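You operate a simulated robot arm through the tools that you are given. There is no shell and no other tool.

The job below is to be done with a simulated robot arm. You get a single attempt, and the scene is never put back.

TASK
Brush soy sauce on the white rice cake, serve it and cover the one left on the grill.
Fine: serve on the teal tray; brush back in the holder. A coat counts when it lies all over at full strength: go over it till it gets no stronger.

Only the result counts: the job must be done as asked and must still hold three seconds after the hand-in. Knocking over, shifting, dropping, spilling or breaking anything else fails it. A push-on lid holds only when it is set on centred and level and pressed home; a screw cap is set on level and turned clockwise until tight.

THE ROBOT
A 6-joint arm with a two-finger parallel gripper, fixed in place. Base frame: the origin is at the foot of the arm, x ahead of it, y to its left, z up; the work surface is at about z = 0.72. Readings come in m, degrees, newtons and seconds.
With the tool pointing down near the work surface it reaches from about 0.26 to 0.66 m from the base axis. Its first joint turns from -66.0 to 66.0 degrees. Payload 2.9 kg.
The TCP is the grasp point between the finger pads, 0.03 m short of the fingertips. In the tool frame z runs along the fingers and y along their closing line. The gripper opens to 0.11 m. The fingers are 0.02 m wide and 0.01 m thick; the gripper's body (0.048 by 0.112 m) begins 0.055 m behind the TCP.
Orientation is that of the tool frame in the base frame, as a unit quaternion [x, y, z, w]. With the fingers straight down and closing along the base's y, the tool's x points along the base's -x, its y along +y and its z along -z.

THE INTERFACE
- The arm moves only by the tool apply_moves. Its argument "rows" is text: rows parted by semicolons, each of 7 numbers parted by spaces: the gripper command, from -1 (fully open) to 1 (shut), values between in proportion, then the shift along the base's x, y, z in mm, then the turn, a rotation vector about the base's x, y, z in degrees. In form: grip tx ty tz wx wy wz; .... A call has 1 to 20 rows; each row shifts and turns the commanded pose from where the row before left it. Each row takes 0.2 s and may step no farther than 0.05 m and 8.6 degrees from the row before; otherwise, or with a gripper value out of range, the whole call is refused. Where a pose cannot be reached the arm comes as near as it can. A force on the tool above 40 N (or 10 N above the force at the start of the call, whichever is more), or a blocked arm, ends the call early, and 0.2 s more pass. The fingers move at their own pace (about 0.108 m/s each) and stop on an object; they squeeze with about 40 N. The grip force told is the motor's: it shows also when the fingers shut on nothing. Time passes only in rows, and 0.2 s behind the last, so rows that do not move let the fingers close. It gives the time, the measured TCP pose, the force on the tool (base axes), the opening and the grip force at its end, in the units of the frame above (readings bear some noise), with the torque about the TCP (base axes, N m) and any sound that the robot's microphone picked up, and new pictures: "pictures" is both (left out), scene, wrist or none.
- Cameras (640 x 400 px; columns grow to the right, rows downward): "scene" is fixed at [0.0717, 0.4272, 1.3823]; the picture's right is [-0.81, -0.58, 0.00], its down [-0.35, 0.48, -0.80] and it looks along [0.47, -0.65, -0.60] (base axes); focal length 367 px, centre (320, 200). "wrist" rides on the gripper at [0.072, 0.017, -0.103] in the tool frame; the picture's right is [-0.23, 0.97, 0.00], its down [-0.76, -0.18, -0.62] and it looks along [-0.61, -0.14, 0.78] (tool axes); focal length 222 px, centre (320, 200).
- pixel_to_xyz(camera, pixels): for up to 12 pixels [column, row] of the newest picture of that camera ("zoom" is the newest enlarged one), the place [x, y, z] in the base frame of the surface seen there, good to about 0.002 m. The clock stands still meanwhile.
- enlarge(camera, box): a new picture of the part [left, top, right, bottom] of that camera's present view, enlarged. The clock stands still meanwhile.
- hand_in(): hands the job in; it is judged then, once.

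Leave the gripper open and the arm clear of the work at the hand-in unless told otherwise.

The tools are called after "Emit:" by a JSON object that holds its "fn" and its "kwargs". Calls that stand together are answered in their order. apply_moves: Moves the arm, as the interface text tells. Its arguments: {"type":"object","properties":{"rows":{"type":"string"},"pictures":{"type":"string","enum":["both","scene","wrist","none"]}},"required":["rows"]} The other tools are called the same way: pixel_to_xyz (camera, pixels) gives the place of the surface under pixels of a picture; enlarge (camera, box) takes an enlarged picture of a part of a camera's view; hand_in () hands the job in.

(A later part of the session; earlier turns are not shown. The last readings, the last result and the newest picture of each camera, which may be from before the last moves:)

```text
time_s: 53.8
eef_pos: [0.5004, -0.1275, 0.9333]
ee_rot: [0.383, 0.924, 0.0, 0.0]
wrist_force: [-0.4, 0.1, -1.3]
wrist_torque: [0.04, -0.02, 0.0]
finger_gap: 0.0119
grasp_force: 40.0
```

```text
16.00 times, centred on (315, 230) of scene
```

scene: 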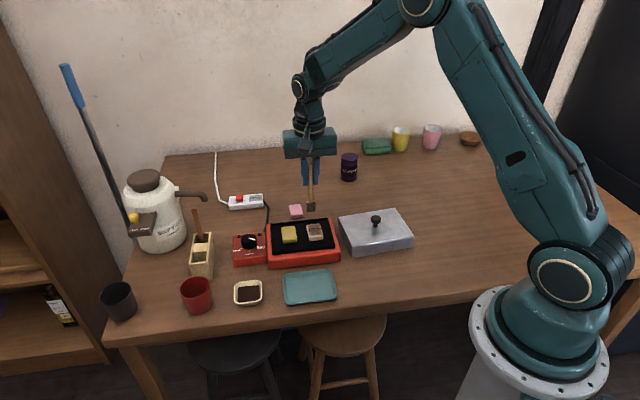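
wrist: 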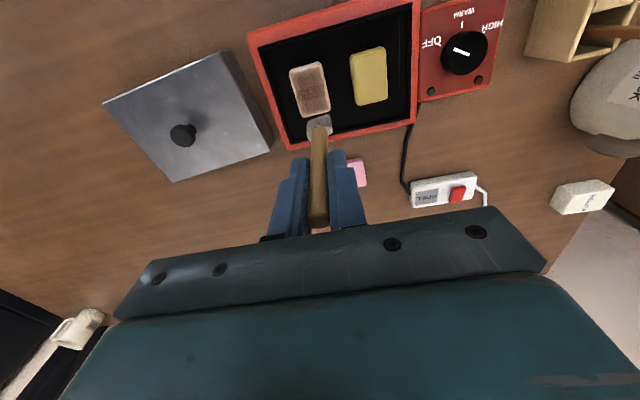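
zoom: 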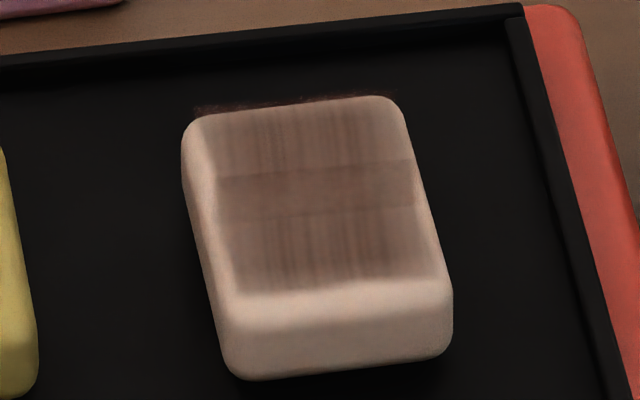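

The top now looks like two overlapping coats (far and near half) that haven't changed with the last wet passes, while the brush is still loaded. To be sure, I'll do one more wet set, including the outer edges (lanes ±9 mm) and a bit further at the near end.

Emit:
{"fn": "apply_moves", "kwargs": {"rows": "1 2.3 0.4 -25 0 0 0; 1 0 0 -20.3 0 0 0; 1 -4.1 4.1 0 0 0 0; 1 -4.1 4.1 0 0 0 0; 1 -4.1 4.1 0 0 0 0; 1 -4.1 4.1 0 0 0 0; 1 -4.1 4.1 0 0 0 0; 1 -4.1 4.1 0 0 0 0; 1 -4.1 4.1 0 0 0 0; 1 -12.7 -12.7 0 0 0 0; 1 4.1 -4.1 0 0 0 0; 1 4.1 -4.1 0 0 0 0; 1 4.1 -4.1 0 0 0 0; 1 4.1 -4.1 0 0 0 0; 1 4.1 -4.1 0 0 0 0; 1 4.1 -4.1 0 0 0 0; 1 4.1 -4.1 0 0 0 0; 1 6.4 6.4 0 0 0 0", "pictures": "none"}}

Emit:
{"fn": "apply_moves", "kwargs": {"rows": "1 -4.1 4.1 0 0 0 0; 1 -4.1 4.1 0 0 0 0; 1 -4.1 4.1 0 0 0 0; 1 -4.1 4.1 0 0 0 0; 1 -4.1 4.1 0 0 0 0; 1 -4.1 4.1 0 0 0 0; 1 -4.1 4.1 0 0 0 0; 1 -1.5 1.5 0 0 0 0; 1 4.2 -4.2 0 0 0 0; 1 4.2 -4.2 0 0 0 0; 1 -4.2 4.2 0 0 0 0; 1 -4.2 4.2 0 0 0 0; 1 0 0 20 0 0 0; 1 15 -15 25 0 0 0; 1 15 -15 0 0 0 0; 1 0 0 0 0 0 0", "pictures": "both"}}

Emit:
{"fn": "enlarge", "kwargs": {"camera": "scene", "box": [304, 218, 326, 242]}}

Emit:
{"fn": "enlarge", "kwargs": {"camera": "wrist", "box": [285, 58, 335, 122]}}

```text
time_s: 57.6
eef_pos: [0.4971, -0.1345, 0.8857]
ee_rot: [0.382, 0.924, 0.0, 0.0]
wrist_force: [-0.4, 0.1, 0.9]
wrist_torque: [-0.02, 0.06, 0.03]
finger_gap: 0.0118
grasp_force: 40.3
```

```text
time_s: 61.0
eef_pos: [0.498, -0.1343, 0.9304]
ee_rot: [0.382, 0.924, 0.0, 0.0]
wrist_force: [0.2, -0.6, 0.8]
wrist_torque: [0.0, 0.01, -0.02]
finger_gap: 0.0116
grasp_force: 39.7
```

scene: 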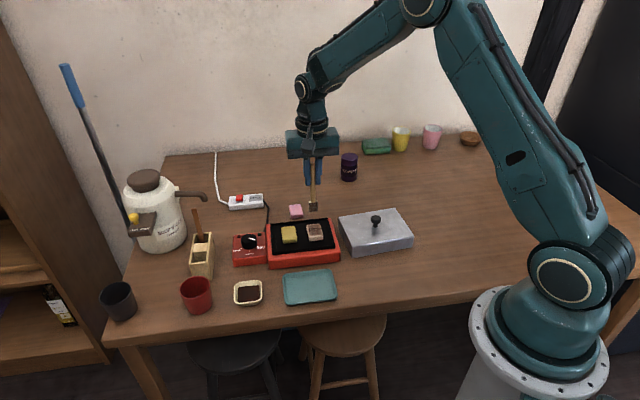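
wrist: 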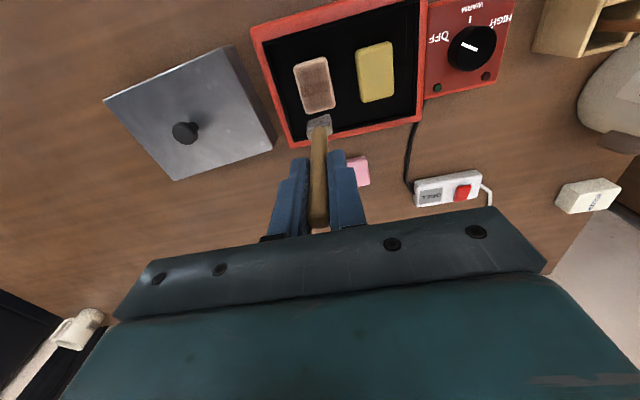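

```text
16.00 times, centred on (315, 230) of scene
```

zoom: 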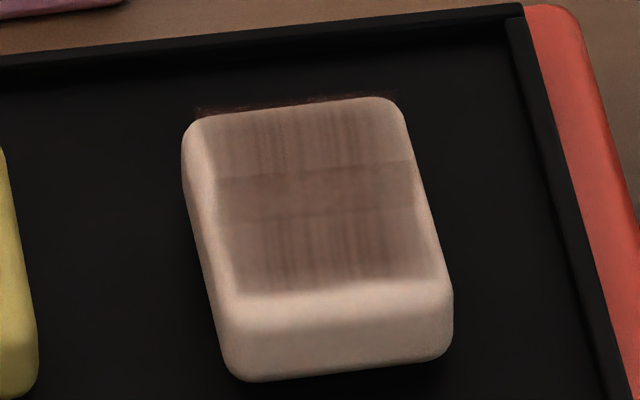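

```text
6.25 times, centred on (310, 90) of wrist
```

zoom: 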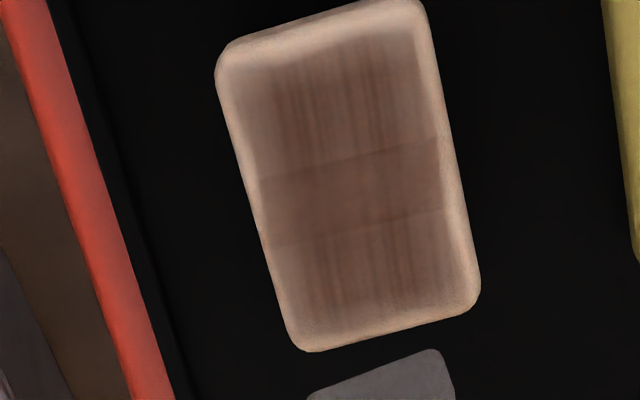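

No visible change, so the coat seems saturated. As a last check I'll do one middle stroke with about 1 mm more pressure and compare.

Emit:
{"fn": "apply_moves", "kwargs": {"rows": "1 0 0 -25 0 0 0; 1 0 0 -21 0 0 0; 1 -4.1 4.1 0 0 0 0; 1 -4.1 4.1 0 0 0 0; 1 -4.1 4.1 0 0 0 0; 1 -4.1 4.1 0 0 0 0; 1 -4.1 4.1 0 0 0 0; 1 -4.1 4.1 0 0 0 0; 1 -4.1 4.1 0 0 0 0; 1 4.1 -4.1 0 0 0 0; 1 4.1 -4.1 0 0 0 0; 1 4.1 -4.1 0 0 0 0; 1 4.1 -4.1 0 0 0 0; 1 4.1 -4.1 0 0 0 0; 1 4.1 -4.1 0 0 0 0; 1 4.1 -4.1 0 0 0 0; 1 0 0 20 0 0 0; 1 0 0 26 0 0 0; 1 0 0 0 0 0 0", "pictures": "both"}}

Emit:
{"fn": "enlarge", "kwargs": {"camera": "scene", "box": [304, 218, 326, 242]}}

Emit:
{"fn": "enlarge", "kwargs": {"camera": "wrist", "box": [285, 58, 335, 122]}}

```text
time_s: 65.0
eef_pos: [0.4965, -0.1332, 0.9319]
ee_rot: [0.383, 0.924, 0.0, -0.001]
wrist_force: [-0.5, -0.4, -0.5]
wrist_torque: [-0.01, 0.01, -0.03]
finger_gap: 0.012
grasp_force: 40.1
```

scene: 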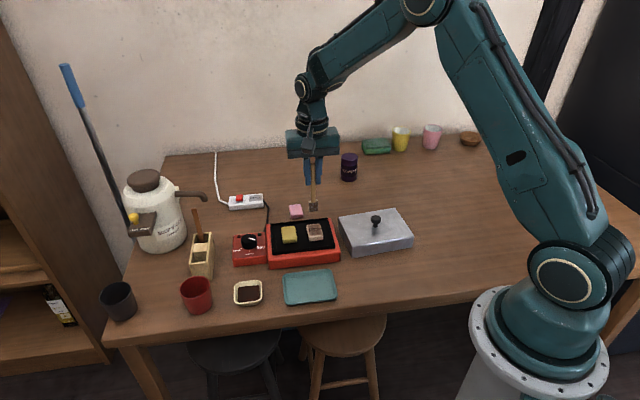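
wrist: 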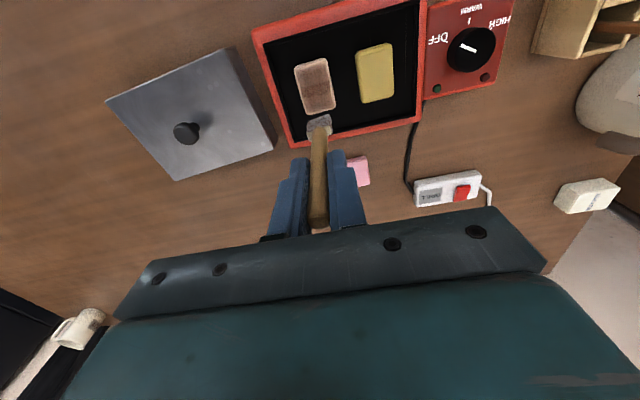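

```text
16.00 times, centred on (315, 230) of scene
```

zoom: 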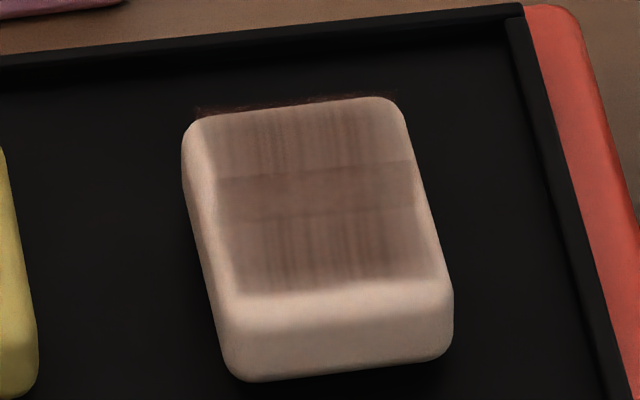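

```text
6.25 times, centred on (310, 90) of wrist
```

zoom: 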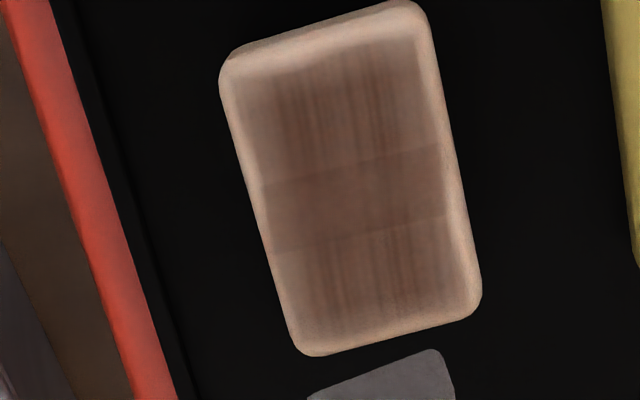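

Emit:
{"fn": "enlarge", "kwargs": {"camera": "scene", "box": [295, 180, 335, 220]}}

Emit:
{"fn": "enlarge", "kwargs": {"camera": "wrist", "box": [290, 90, 350, 160]}}

```text
10.00 times, centred on (315, 200) of scene
```

zoom: 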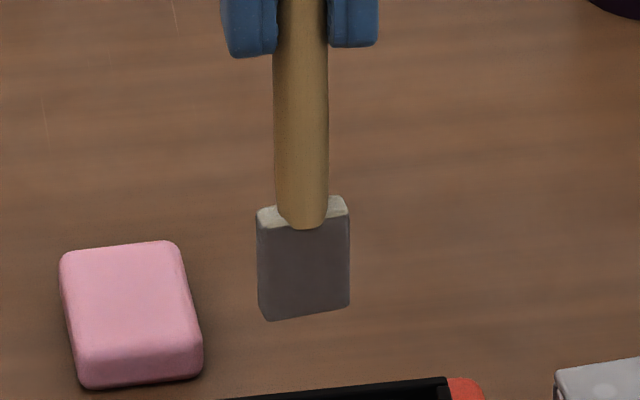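

```text
5.71 times, centred on (320, 125) of wrist
```

zoom: 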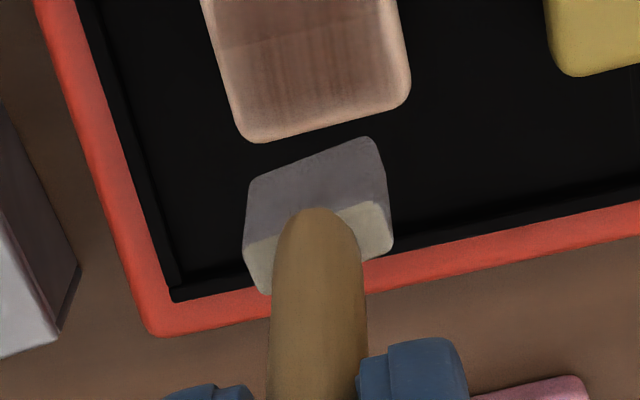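

The look is unchanged, so the coat is at full strength. Now I'll return the brush: carry it to above the front well of the holder at the same xy where it was taken, tip well above the rim.

Emit:
{"fn": "apply_moves", "kwargs": {"rows": "1 6.8 46.8 3.2 0 0 0; 1 6.8 46.8 3.2 0 0 0; 1 6.8 46.8 3.2 0 0 0; 1 6.8 46.8 3.2 0 0 0; 1 6.8 46.8 3.2 0 0 0; 1 36.4 3 0 0 0 0; 1 36.4 3 0 0 0 0; 1 36.4 3 0 0 0 0; 1 0 0 0 0 0 0; 1 0 0 0 0 0 0", "pictures": "both"}}

Emit:
{"fn": "enlarge", "kwargs": {"camera": "scene", "box": [170, 190, 230, 290]}}

Emit:
{"fn": "enlarge", "kwargs": {"camera": "wrist", "box": [280, 60, 370, 180]}}

```text
time_s: 67.2
eef_pos: [0.6397, 0.1069, 0.9476]
ee_rot: [0.383, 0.924, 0.0, 0.0]
wrist_force: [0.5, -0.2, -0.4]
wrist_torque: [0.0, 0.01, 0.01]
finger_gap: 0.0117
grasp_force: 39.8
```

scene: 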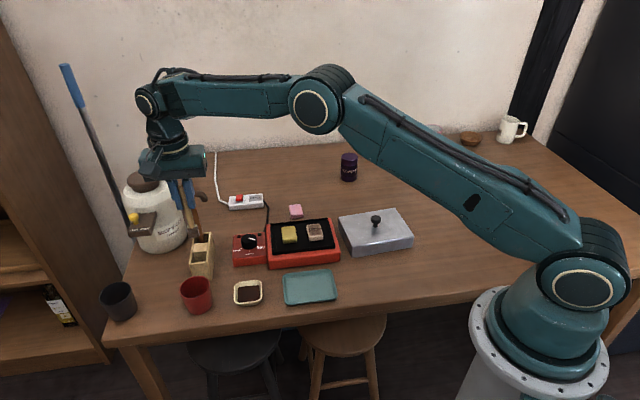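
wrist: 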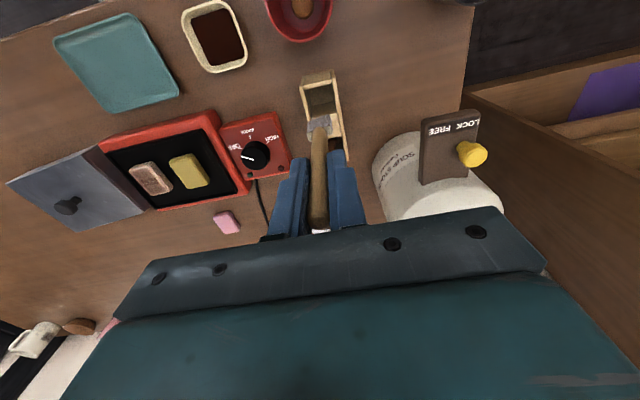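

```text
4.00 times, centred on (200, 240) of scene
```

zoom: 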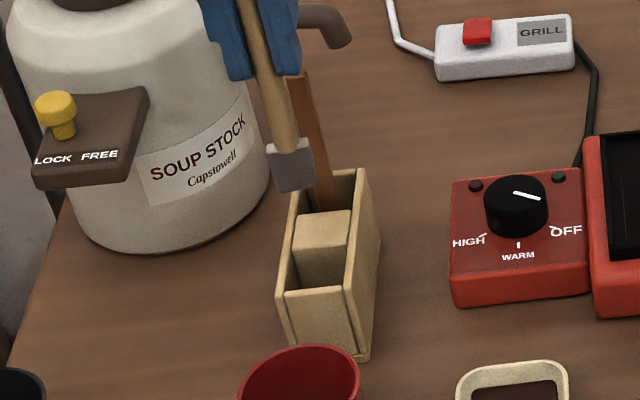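

```text
3.33 times, centred on (325, 120) of wrist
```

zoom: 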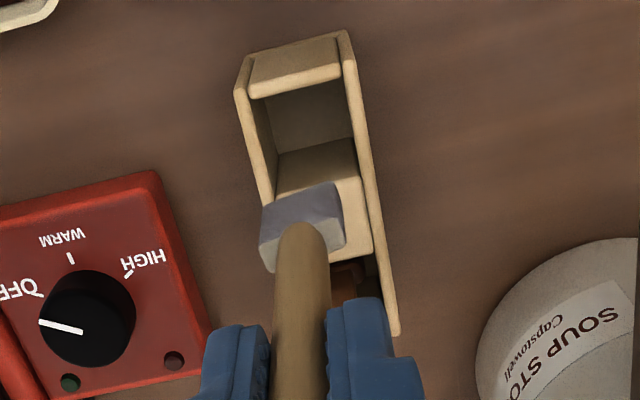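

The brush head appears a little twisted about its axis compared to when it was taken out. I'll measure the head's face direction and the well's edges.

Emit:
{"fn": "enlarge", "kwargs": {"camera": "scene", "box": [180, 215, 220, 250]}}

```text
11.43 times, centred on (200, 232) of scene
```

zoom: 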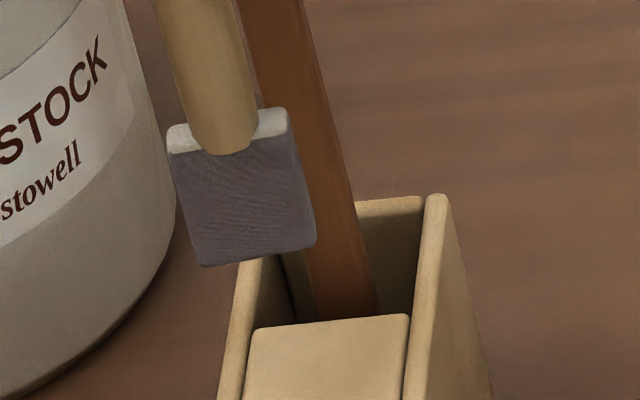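

Emit:
{"fn": "pixel_to_xyz", "kwargs": {"camera": "zoom", "pixels": [[185, 200], [210, 200], [240, 200], [265, 200], [285, 200], [195, 165], [280, 165], [210, 250], [300, 235], [250, 245], [310, 200], [200, 100]]}}

Emit:
{"fn": "pixel_to_xyz", "kwargs": {"camera": "wrist", "pixels": [[308, 122], [314, 120], [320, 118], [326, 116], [329, 128], [312, 128], [328, 122], [319, 105], [310, 98], [330, 92], [335, 106], [308, 82]]}}

```text
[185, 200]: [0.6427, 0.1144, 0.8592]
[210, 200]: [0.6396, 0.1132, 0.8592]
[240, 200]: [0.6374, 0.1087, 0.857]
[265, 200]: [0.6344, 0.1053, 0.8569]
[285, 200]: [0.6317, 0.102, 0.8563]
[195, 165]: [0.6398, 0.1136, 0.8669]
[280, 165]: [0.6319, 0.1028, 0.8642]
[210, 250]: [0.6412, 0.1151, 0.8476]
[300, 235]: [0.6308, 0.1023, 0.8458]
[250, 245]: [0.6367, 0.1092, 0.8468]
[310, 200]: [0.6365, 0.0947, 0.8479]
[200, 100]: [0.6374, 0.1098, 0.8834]
```

```text
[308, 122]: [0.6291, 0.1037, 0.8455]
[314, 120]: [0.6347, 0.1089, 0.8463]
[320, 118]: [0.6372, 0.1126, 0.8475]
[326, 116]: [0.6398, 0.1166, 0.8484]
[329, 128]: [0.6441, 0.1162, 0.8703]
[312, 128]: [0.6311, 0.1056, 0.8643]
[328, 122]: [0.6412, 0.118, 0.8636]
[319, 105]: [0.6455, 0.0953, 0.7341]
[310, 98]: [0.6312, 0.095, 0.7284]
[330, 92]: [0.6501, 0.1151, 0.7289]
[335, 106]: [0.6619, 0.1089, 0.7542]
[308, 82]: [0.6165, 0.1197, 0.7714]
```

The head's face lies at about 49°, the holder's short axis at about 43.5°. I'll turn the tool −5.5° about z to align, nudge 1–2 mm toward the front, and lower until the tip is just above the rim.

Emit:
{"fn": "apply_moves", "kwargs": {"rows": "1 -1 1.5 0 0 0 -5.5; 1 0 0 -20 0 0 0; 1 0 0 -20 0 0 0; 1 0 0 -6 0 0 0; 1 0 0 0 0 0 0", "pictures": "both"}}

Emit:
{"fn": "enlarge", "kwargs": {"camera": "scene", "box": [175, 215, 225, 275]}}

Emit:
{"fn": "enlarge", "kwargs": {"camera": "wrist", "box": [280, 60, 370, 180]}}

```text
time_s: 68.4
eef_pos: [0.6381, 0.1099, 0.9024]
ee_rot: [0.427, 0.904, 0.0, -0.001]
wrist_force: [0.5, 0.5, -0.6]
wrist_torque: [0.03, 0.01, -0.02]
finger_gap: 0.0119
grasp_force: 39.5
```

scene: 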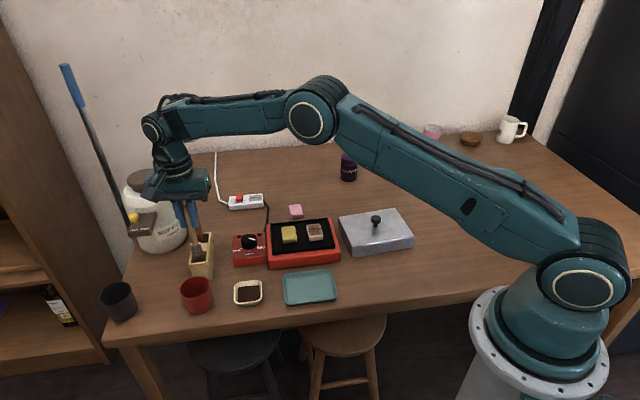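
wrist: 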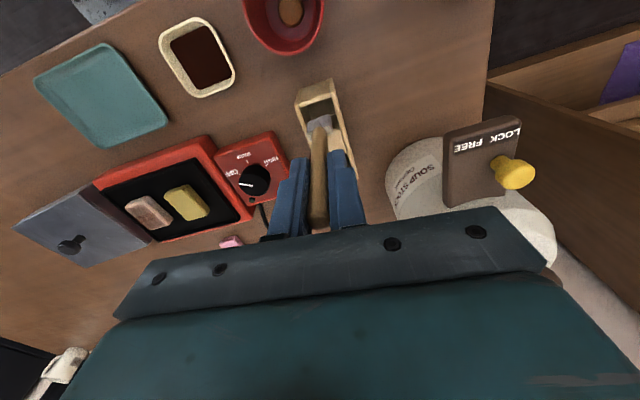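

```text
6.67 times, centred on (200, 245) of scene
```

zoom: 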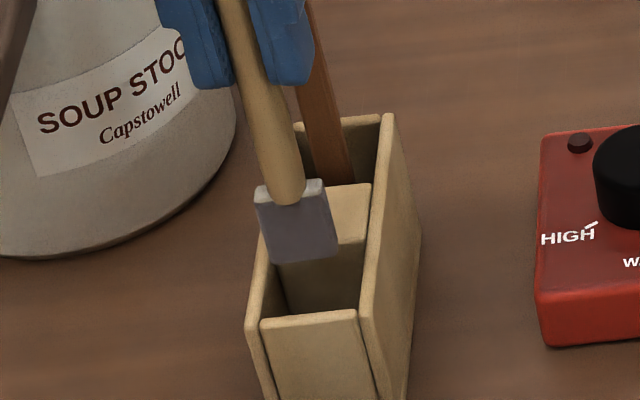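

```text
3.33 times, centred on (325, 120) of wrist
```

zoom: 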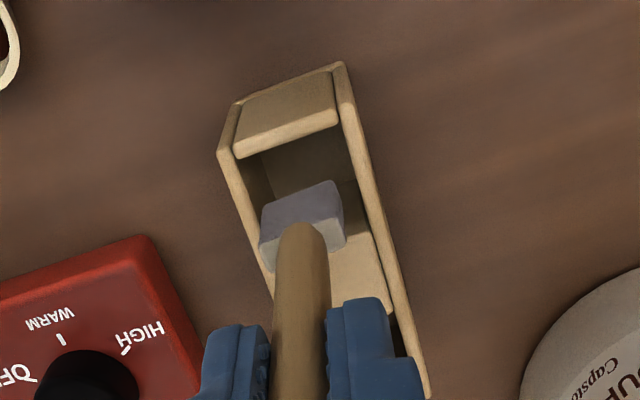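

The head is now aligned with the well. I'll lower it into the well by 20 mm and check the force.

Emit:
{"fn": "apply_moves", "kwargs": {"rows": "1 0 0 -8 0 0 0; 1 0 0 -6 0 0 0; 1 0 0 -6 0 0 0; 1 0 0 0 0 0 0", "pictures": "both"}}

Emit:
{"fn": "enlarge", "kwargs": {"camera": "scene", "box": [175, 215, 225, 275]}}

Emit:
{"fn": "enlarge", "kwargs": {"camera": "wrist", "box": [280, 60, 370, 180]}}

```text
time_s: 69.4
eef_pos: [0.6389, 0.1098, 0.88]
ee_rot: [0.427, 0.904, 0.0, 0.0]
wrist_force: [0.0, 0.2, -0.5]
wrist_torque: [0.03, 0.02, 0.01]
finger_gap: 0.0119
grasp_force: 39.7
```

scene: 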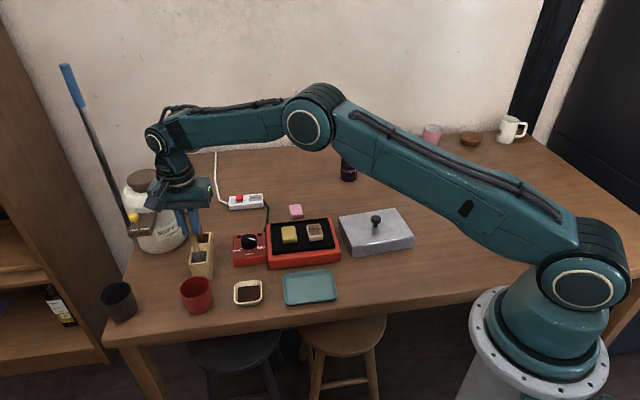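
wrist: 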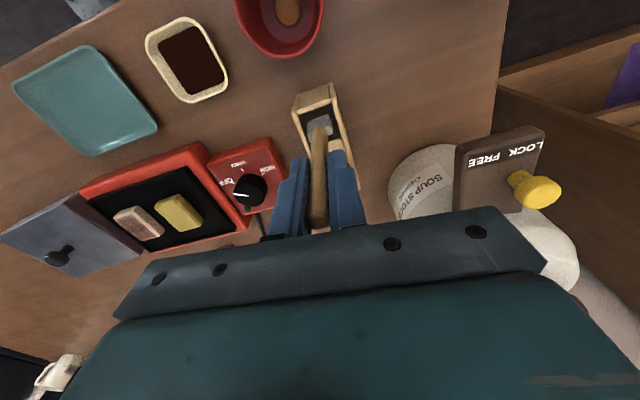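

```text
6.67 times, centred on (200, 245) of scene
```

zoom: 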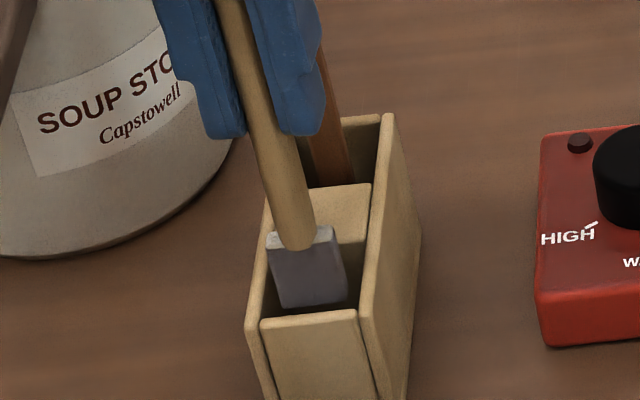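

```text
3.33 times, centred on (325, 120) of wrist
```

zoom: 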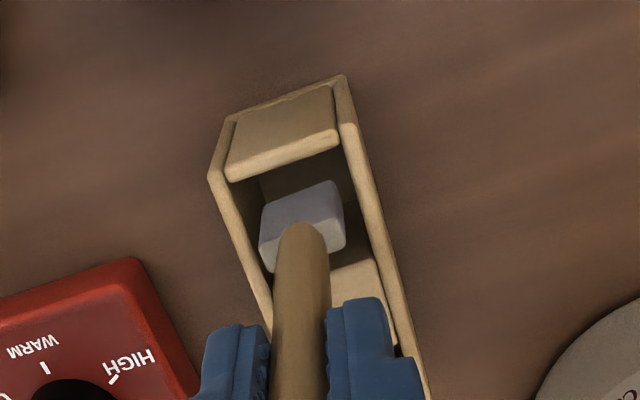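

It's entering the well freely. I'll go down another 40 mm in small steps, then seek the floor gently.

Emit:
{"fn": "apply_moves", "kwargs": {"rows": "1 0 0 -10 0 0 0; 1 0 0 -10 0 0 0; 1 0 0 -10 0 0 0; 1 0 0 -8 0 0 0; 1 0 0 -3 0 0 0; 1 0 0 0 0 0 0", "pictures": "none"}}

Emit:
{"fn": "apply_moves", "kwargs": {"rows": "1 0 0 -1.5 0 0 0; 1 0 0 0 0 0 0", "pictures": "both"}}

Emit:
{"fn": "enlarge", "kwargs": {"camera": "scene", "box": [175, 215, 225, 275]}}

```text
time_s: 70.8
eef_pos: [0.6371, 0.1111, 0.8407]
ee_rot: [0.426, 0.905, 0.001, 0.0]
wrist_force: [0.1, -0.1, 0.6]
wrist_torque: [0.0, -0.05, 0.02]
finger_gap: 0.0121
grasp_force: 39.7
```

```text
time_s: 71.4
eef_pos: [0.6376, 0.1118, 0.8392]
ee_rot: [0.427, 0.904, 0.0, 0.0]
wrist_force: [-0.7, 1.4, -0.2]
wrist_torque: [0.0, -0.01, 0.01]
finger_gap: 0.0114
grasp_force: 40.0
```

scene: 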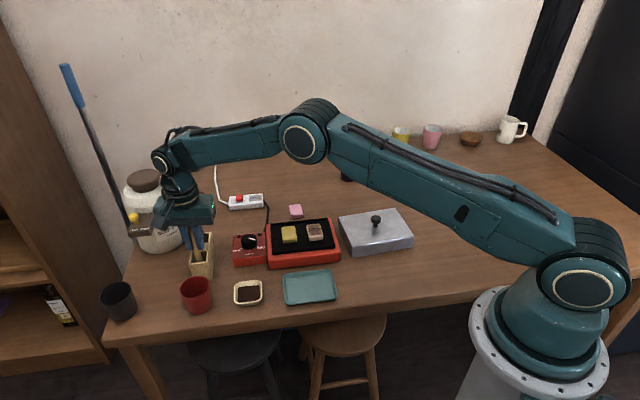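
wrist: 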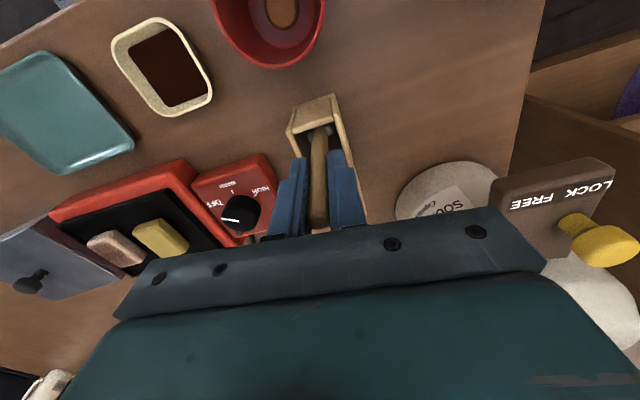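

```text
6.67 times, centred on (200, 245) of scene
```

zoom: 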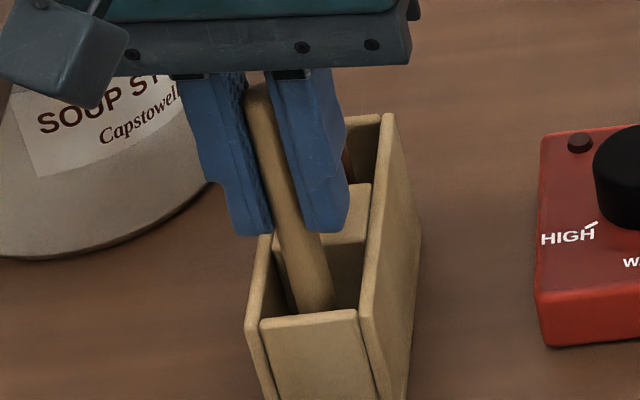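

No contact yet. I'll go down a bit more in 1.5 mm steps.

Emit:
{"fn": "apply_moves", "kwargs": {"rows": "1 0 0 -1.5 0 0 0; 1 0 0 0 0 0 0", "pictures": "none"}}

Emit:
{"fn": "apply_moves", "kwargs": {"rows": "1 0 0 -1.2 0 0 0; 1 0 0 0 0 0 0", "pictures": "none"}}

```text
time_s: 72.0
eef_pos: [0.6391, 0.1114, 0.8379]
ee_rot: [0.426, 0.905, 0.0, 0.0]
wrist_force: [0.3, -0.3, -0.6]
wrist_torque: [-0.01, -0.01, 0.0]
finger_gap: 0.0121
grasp_force: 40.4
```

```text
time_s: 72.6
eef_pos: [0.6401, 0.1115, 0.836]
ee_rot: [0.426, 0.905, 0.0, 0.0]
wrist_force: [-0.5, -0.7, -1.0]
wrist_torque: [-0.04, 0.02, -0.03]
finger_gap: 0.0118
grasp_force: 39.8
```

Emit:
{"fn": "apply_moves", "kwargs": {"rows": "1 0 0 -1.2 0 0 0; 1 0 0 0 0 0 0", "pictures": "none"}}

Emit:
{"fn": "apply_moves", "kwargs": {"rows": "1 0 0 -1 0 0 0; 1 0 0 0 0 0 0", "pictures": "none"}}

```text
time_s: 73.2
eef_pos: [0.6394, 0.1111, 0.835]
ee_rot: [0.426, 0.905, 0.0, 0.0]
wrist_force: [0.0, 0.1, 0.3]
wrist_torque: [-0.02, -0.01, -0.01]
finger_gap: 0.0118
grasp_force: 40.6
```

```text
time_s: 73.8
eef_pos: [0.6383, 0.1108, 0.8342]
ee_rot: [0.426, 0.905, 0.001, 0.001]
wrist_force: [-1.7, 0.5, 7.2]
wrist_torque: [-0.02, 0.17, 0.01]
finger_gap: 0.0118
grasp_force: 40.0
```

Contact with the well's floor (7 N). I'll open the fingers gently and check that the brush stands.

Emit:
{"fn": "apply_moves", "kwargs": {"rows": "0.7 0 0 0.4 0 0 0; 0.5 0 0 0 0 0 0; 0.1 0 0 0 0 0 0; 0.1 0 0 0 0 0 0", "pictures": "both"}}

Emit:
{"fn": "enlarge", "kwargs": {"camera": "scene", "box": [175, 215, 225, 275]}}

Emit:
{"fn": "enlarge", "kwargs": {"camera": "wrist", "box": [270, 80, 380, 240]}}

```text
time_s: 74.8
eef_pos: [0.6389, 0.1099, 0.8352]
ee_rot: [0.426, 0.905, 0.0, 0.0]
wrist_force: [-0.1, -0.3, -0.6]
wrist_torque: [0.02, 0.01, 0.0]
finger_gap: 0.0493
grasp_force: 0.1
```

scene: 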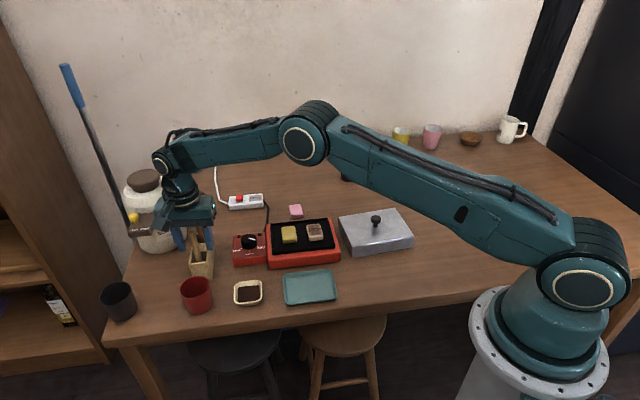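
wrist: 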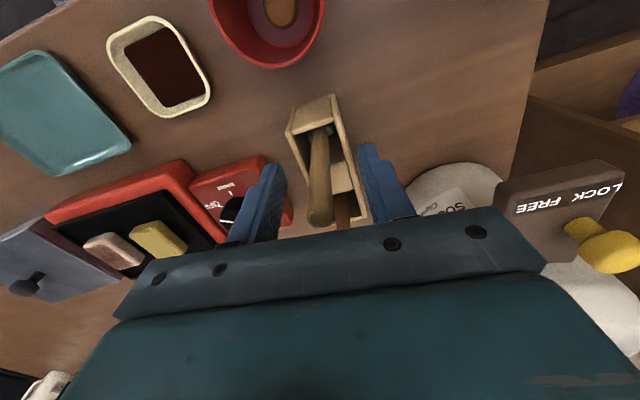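

```text
6.67 times, centred on (200, 245) of scene
```

zoom: 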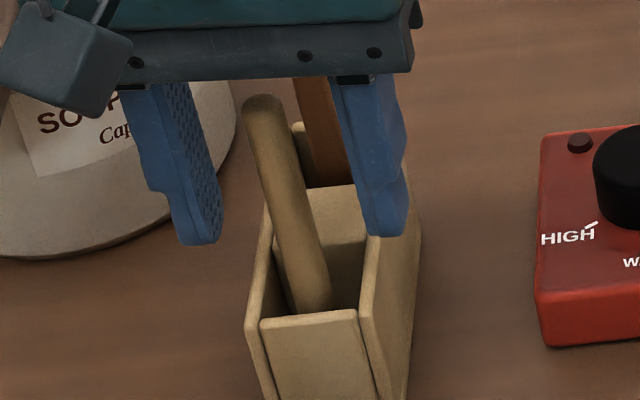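

```text
2.50 times, centred on (325, 160) of wrist
```

zoom: 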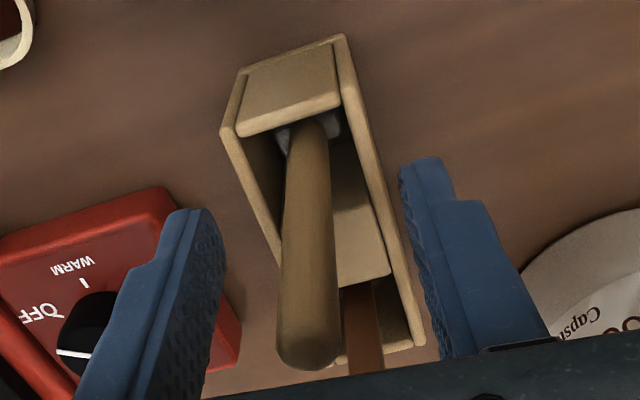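

The brush stands in its well, leaning slightly. I'll lift straight up 108 mm, then move above the white cake, turning the tool back to −45°.

Emit:
{"fn": "apply_moves", "kwargs": {"rows": "0.1 0 0 20 0 0 0; 0.1 0 0 44 0 0 0; 0.1 0 0 44 0 0 0; 0.1 -25.8 -38.5 0 0 0 5.5; 0.1 -25.8 -38.5 0 0 0 0; 0.1 -25.8 -38.6 0 0 0 0; 0.1 -25.9 -38.6 0 0 0 0; 0.1 -26 -38.6 0 0 0 0; 0.1 -26 -38.6 0 0 0 0; 0.1 0 0 -30 0 0 0; 0.1 0 0 -30 0 0 0; 0.1 0 0 0 0 0 0", "pictures": "both"}}

Emit:
{"fn": "enlarge", "kwargs": {"camera": "scene", "box": [165, 195, 245, 285]}}

Emit:
{"fn": "enlarge", "kwargs": {"camera": "wrist", "box": [250, 60, 400, 200]}}

```text
time_s: 77.4
eef_pos: [0.4826, -0.1241, 0.8834]
ee_rot: [0.383, 0.924, 0.0, 0.0]
wrist_force: [0.9, -0.4, -0.3]
wrist_torque: [0.0, 0.05, 0.01]
finger_gap: 0.0492
grasp_force: 0.1
```

scene: 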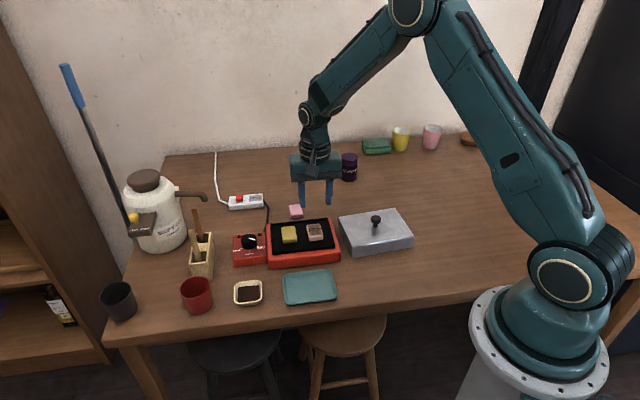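
wrist: 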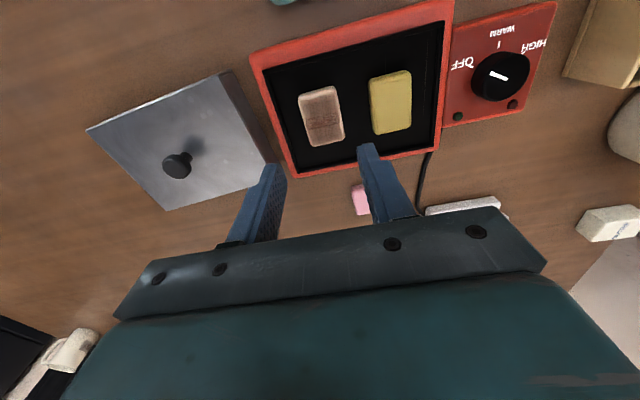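

```text
4.44 times, centred on (205, 240) of scene
```

zoom: 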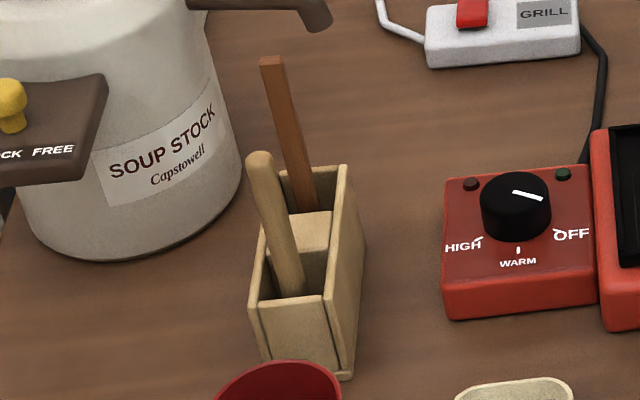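

```text
2.86 times, centred on (325, 130) of wrist
```

zoom: 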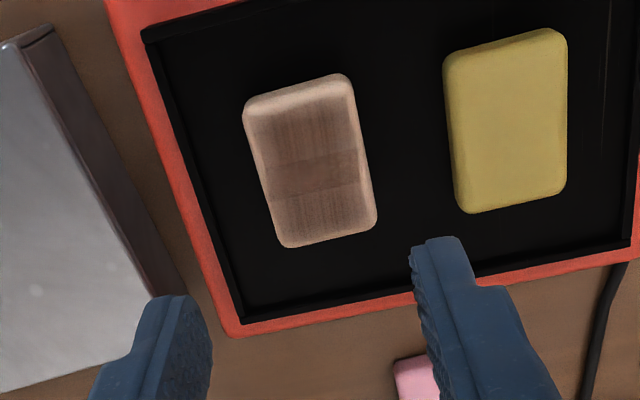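

The brush sits in its well. Now I'll measure the cake from this wrist view to centre the grip.

Emit:
{"fn": "pixel_to_xyz", "kwargs": {"camera": "zoom", "pixels": [[255, 110], [342, 85], [370, 210], [292, 235], [310, 160], [248, 130], [268, 200], [352, 105], [372, 190], [300, 90], [330, 235], [320, 205]]}}

```text
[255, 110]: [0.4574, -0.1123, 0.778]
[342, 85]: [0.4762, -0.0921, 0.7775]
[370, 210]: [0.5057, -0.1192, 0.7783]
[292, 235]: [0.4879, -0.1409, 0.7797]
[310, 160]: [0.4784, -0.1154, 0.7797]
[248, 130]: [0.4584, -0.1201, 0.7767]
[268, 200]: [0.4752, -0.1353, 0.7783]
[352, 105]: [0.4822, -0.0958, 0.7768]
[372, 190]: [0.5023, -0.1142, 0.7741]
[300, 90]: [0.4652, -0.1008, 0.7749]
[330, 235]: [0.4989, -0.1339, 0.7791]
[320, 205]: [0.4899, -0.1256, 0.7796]
```

The cake centre is about (0.482, −0.119). I'll lower so that the fingertips straddle it, just above the plate (TCP z ≈ 0.799).

Emit:
{"fn": "apply_moves", "kwargs": {"rows": "0.1 -1.2 1.6 -30 0 0 0; 0.1 0 0 -30 0 0 0; 0.1 0 0 -15 0 0 0; 0.1 0 0 -9 0 0 0; 0.1 0 0 0 0 0 0", "pictures": "both"}}

Emit:
{"fn": "enlarge", "kwargs": {"camera": "scene", "box": [280, 195, 350, 255]}}

Emit:
{"fn": "enlarge", "kwargs": {"camera": "wrist", "box": [240, 80, 400, 220]}}

```text
time_s: 78.6
eef_pos: [0.483, -0.1187, 0.7969]
ee_rot: [0.383, 0.924, 0.0, 0.0]
wrist_force: [0.8, -1.0, 0.0]
wrist_torque: [0.03, 0.0, 0.0]
finger_gap: 0.0494
grasp_force: 0.1
```

scene: 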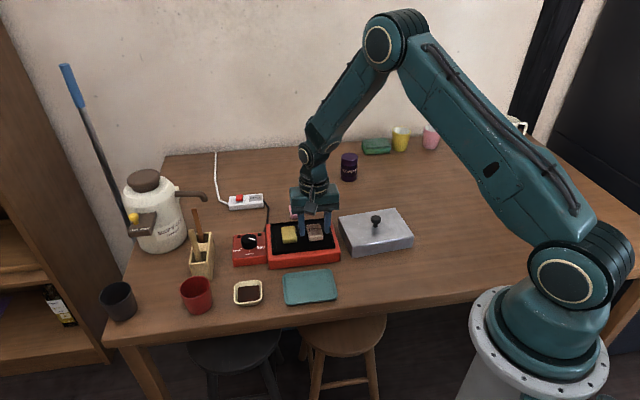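
wrist: 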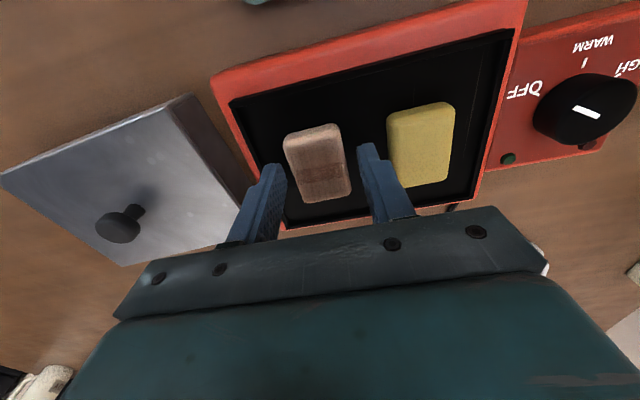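

```text
6.67 times, centred on (315, 225) of scene
```

zoom: 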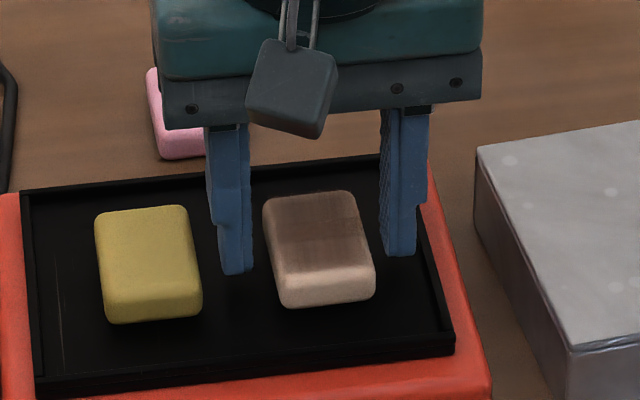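

```text
2.86 times, centred on (320, 150) of wrist
```

zoom: 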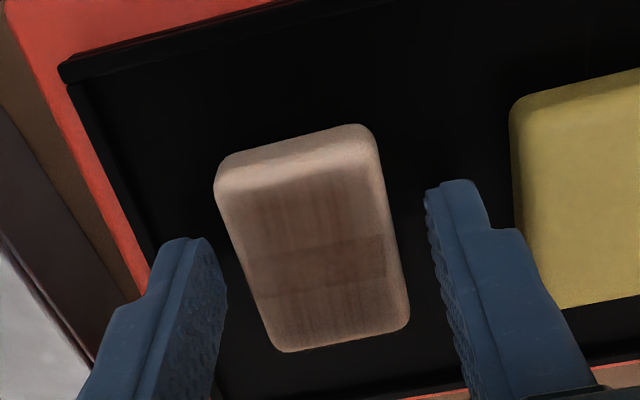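

The cake sits centred between the fingers. Closing on it gradually.

Emit:
{"fn": "apply_moves", "kwargs": {"rows": "0.3 0 0 0 0 0 0; 0.5 0 0 0 0 0 0; 1 0 0 0 0 0 0; 1 0 0 0 0 0 0; 1 0 0 0 0 0 0", "pictures": "both"}}

Emit:
{"fn": "enlarge", "kwargs": {"camera": "scene", "box": [280, 195, 350, 255]}}

```text
time_s: 79.8
eef_pos: [0.4829, -0.1188, 0.7976]
ee_rot: [0.383, 0.924, 0.0, 0.0]
wrist_force: [-0.4, 0.2, 0.4]
wrist_torque: [-0.02, 0.03, -0.01]
finger_gap: 0.0348
grasp_force: 40.1
```

scene: 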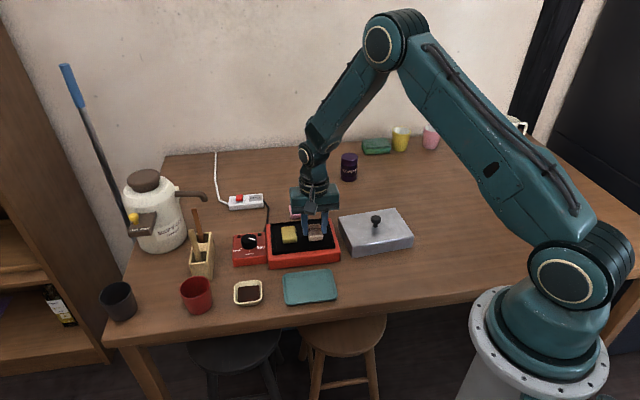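
wrist: 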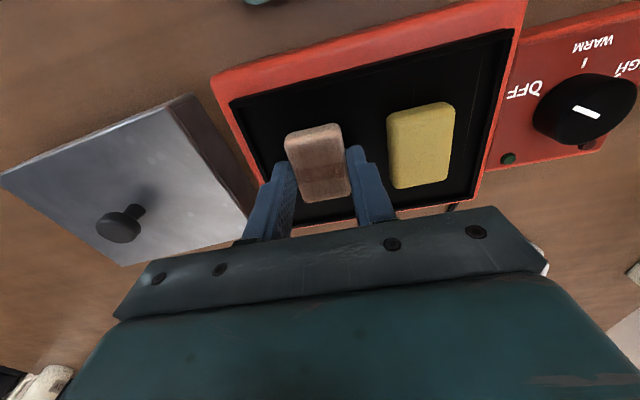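

```text
6.67 times, centred on (315, 225) of scene
```

zoom: 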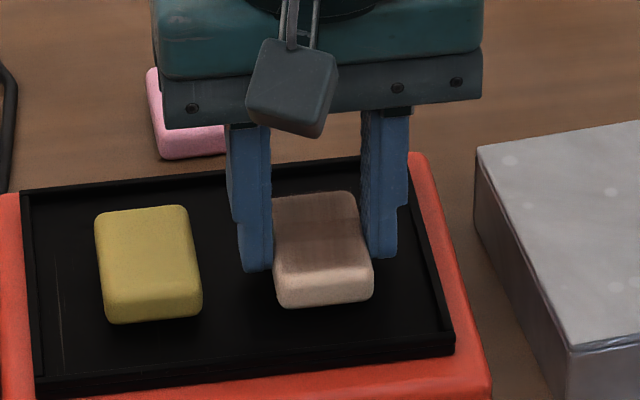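

Gripped at 35 mm. I'll lift 60 mm and then measure the tray.

Emit:
{"fn": "apply_moves", "kwargs": {"rows": "1 0 0 10 0 0 0; 1 0 0 25 0 0 0; 1 0 0 25 0 0 0; 1 0 0 0 0 0 0", "pictures": "both"}}

Emit:
{"fn": "enlarge", "kwargs": {"camera": "scene", "box": [270, 190, 360, 310]}}

Emit:
{"fn": "enlarge", "kwargs": {"camera": "scene", "box": [275, 262, 345, 310]}}

```text
time_s: 80.8
eef_pos: [0.4842, -0.118, 0.8588]
ee_rot: [0.382, 0.924, 0.0, 0.0]
wrist_force: [-0.5, -0.8, -0.7]
wrist_torque: [0.04, 0.0, 0.01]
finger_gap: 0.0349
grasp_force: 40.1
```

scene: 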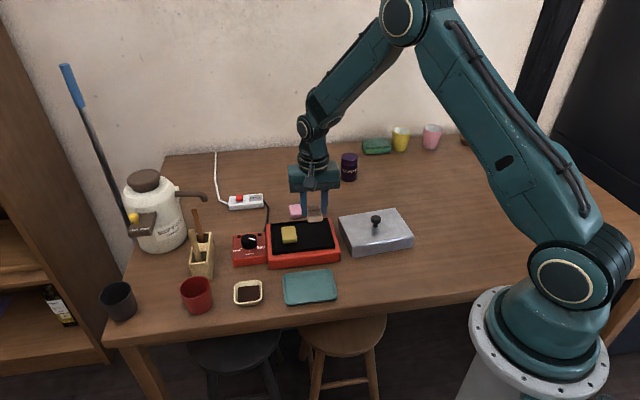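
wrist: 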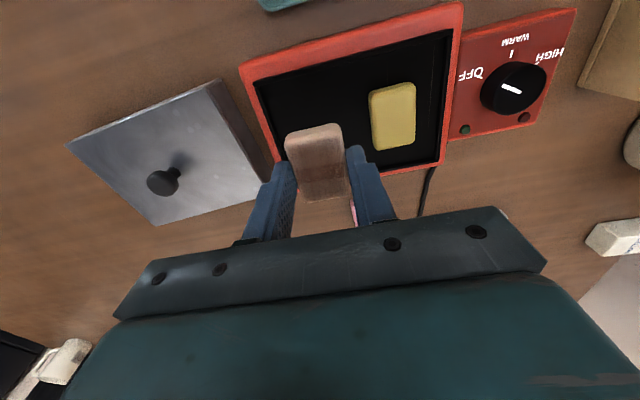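

```text
3.33 times, centred on (315, 250) of scene
```

zoom: 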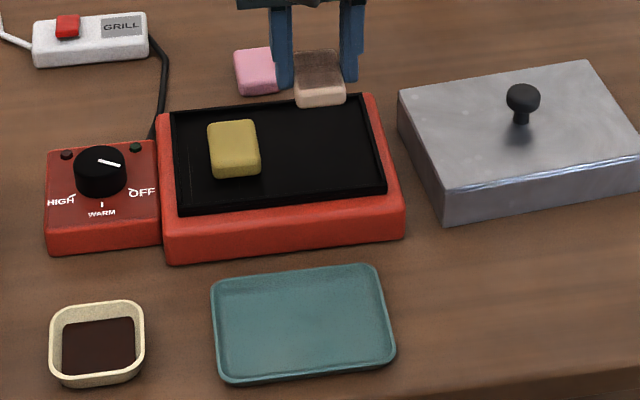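

```text
8.33 times, centred on (310, 286) of scene
```

zoom: 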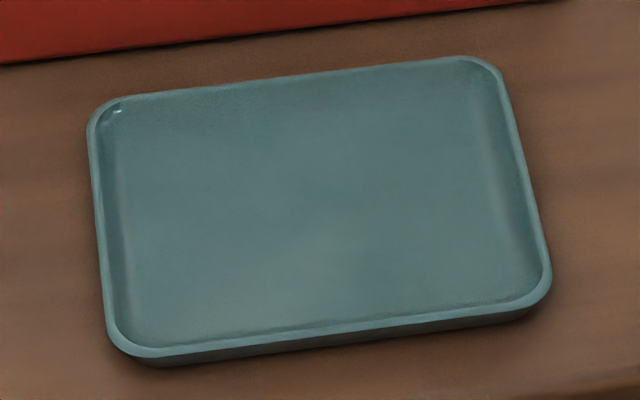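

Emit:
{"fn": "pixel_to_xyz", "kwargs": {"camera": "zoom", "pixels": [[95, 115], [490, 70], [545, 280], [120, 345], [310, 210], [290, 80], [330, 330], [107, 230], [520, 170], [130, 220], [490, 180], [300, 100]]}}

```text
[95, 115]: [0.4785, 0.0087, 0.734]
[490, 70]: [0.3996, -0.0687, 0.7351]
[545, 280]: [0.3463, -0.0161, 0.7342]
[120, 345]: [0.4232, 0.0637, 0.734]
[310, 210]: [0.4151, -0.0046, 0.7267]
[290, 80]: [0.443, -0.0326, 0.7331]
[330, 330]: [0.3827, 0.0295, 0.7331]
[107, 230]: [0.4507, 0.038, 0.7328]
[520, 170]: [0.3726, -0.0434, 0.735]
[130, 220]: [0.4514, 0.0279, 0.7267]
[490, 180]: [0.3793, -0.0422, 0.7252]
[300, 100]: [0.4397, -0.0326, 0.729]
```

The tray's centre is about (0.412, −0.0025), floor at 0.7267 and rim at 0.734. I'll carry the cake there and lower it to about 15 mm above the floor.

Emit:
{"fn": "apply_moves", "kwargs": {"rows": "1 -23.3 39 0 0 0 0; 1 -23.3 39 0 0 0 0; 1 -23.4 38.9 0 0 0 0; 1 0 0 -30 0 0 0; 1 0 0 -30 0 0 0; 1 0 0 -24 0 0 0; 1 0 0 0 0 0 0", "pictures": "both"}}

Emit:
{"fn": "enlarge", "kwargs": {"camera": "scene", "box": [270, 230, 350, 310]}}

```text
time_s: 82.4
eef_pos: [0.4123, -0.0002, 0.7751]
ee_rot: [0.383, 0.924, -0.001, 0.0]
wrist_force: [0.3, 0.5, -0.6]
wrist_torque: [-0.06, 0.0, 0.01]
finger_gap: 0.0348
grasp_force: 39.7
```

scene: 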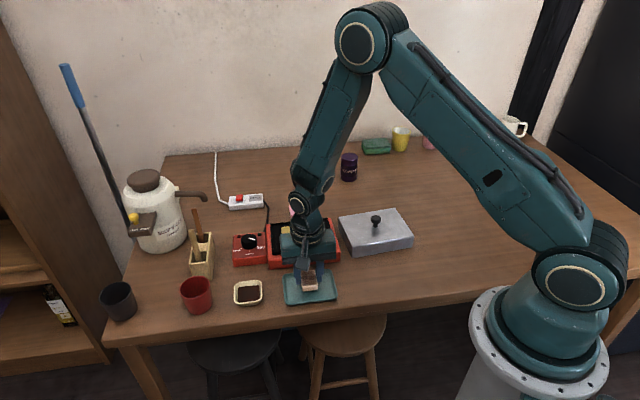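
wrist: 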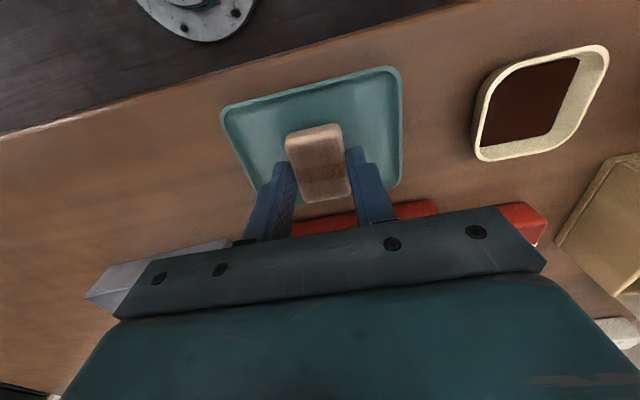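

```text
5.00 times, centred on (310, 270) of scene
```

zoom: 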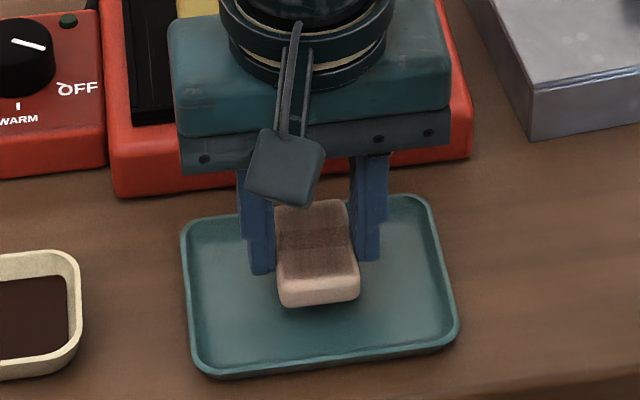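

The cake is over the middle of the tray. Lowering in small steps until it touches.

Emit:
{"fn": "apply_moves", "kwargs": {"rows": "1 0 0 -6 0 0 0; 1 0 0 -4 0 0 0; 1 0 0 -2 0 0 0; 1 0 0 0 0 0 0", "pictures": "none"}}

Emit:
{"fn": "apply_moves", "kwargs": {"rows": "1 0 0 -1 0 0 0; 1 0 0 0 0 0 0", "pictures": "none"}}

```text
time_s: 83.4
eef_pos: [0.4126, -0.0014, 0.7623]
ee_rot: [0.383, 0.924, 0.0, 0.0]
wrist_force: [-0.8, 0.6, -0.6]
wrist_torque: [0.01, 0.0, 0.0]
finger_gap: 0.0349
grasp_force: 40.3
```

```text
time_s: 84.0
eef_pos: [0.4139, -0.0023, 0.7622]
ee_rot: [0.382, 0.924, 0.0, 0.001]
wrist_force: [0.0, -0.6, -0.5]
wrist_torque: [0.0, -0.02, 0.0]
finger_gap: 0.0351
grasp_force: 39.8
```

Emit:
{"fn": "apply_moves", "kwargs": {"rows": "1 0 0 -1 0 0 0; 1 0 0 0 0 0 0", "pictures": "none"}}

Emit:
{"fn": "apply_moves", "kwargs": {"rows": "1 0 0 -0.8 0 0 0; 1 0 0 0 0 0 0", "pictures": "scene"}}

Emit:
{"fn": "enlarge", "kwargs": {"camera": "scene", "box": [285, 250, 335, 310]}}

```text
time_s: 84.6
eef_pos: [0.4143, -0.0017, 0.7606]
ee_rot: [0.383, 0.924, 0.0, 0.001]
wrist_force: [-0.4, 0.0, 10.4]
wrist_torque: [0.08, 0.1, -0.02]
finger_gap: 0.0348
grasp_force: 39.7
```

```text
time_s: 85.2
eef_pos: [0.4136, -0.0012, 0.7601]
ee_rot: [0.383, 0.924, 0.0, 0.001]
wrist_force: [-2.6, 2.1, 29.3]
wrist_torque: [0.1, 0.19, 0.01]
finger_gap: 0.035
grasp_force: 40.3
```

scene: 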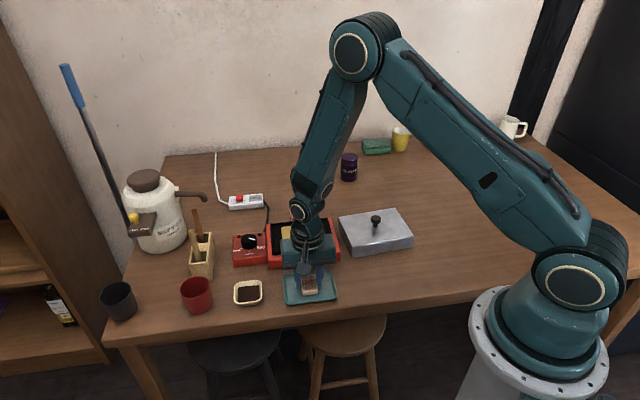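

```text
6.67 times, centred on (310, 280) of scene
```

zoom: 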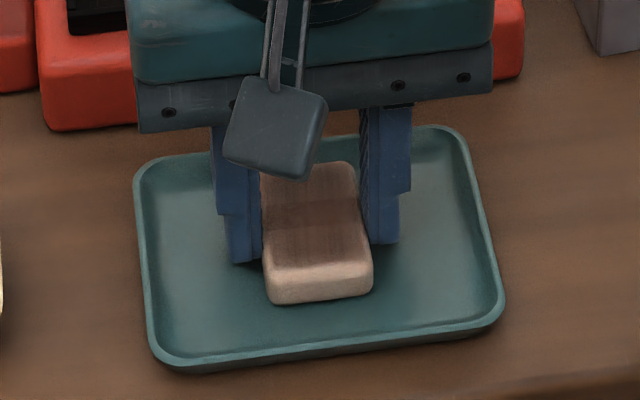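

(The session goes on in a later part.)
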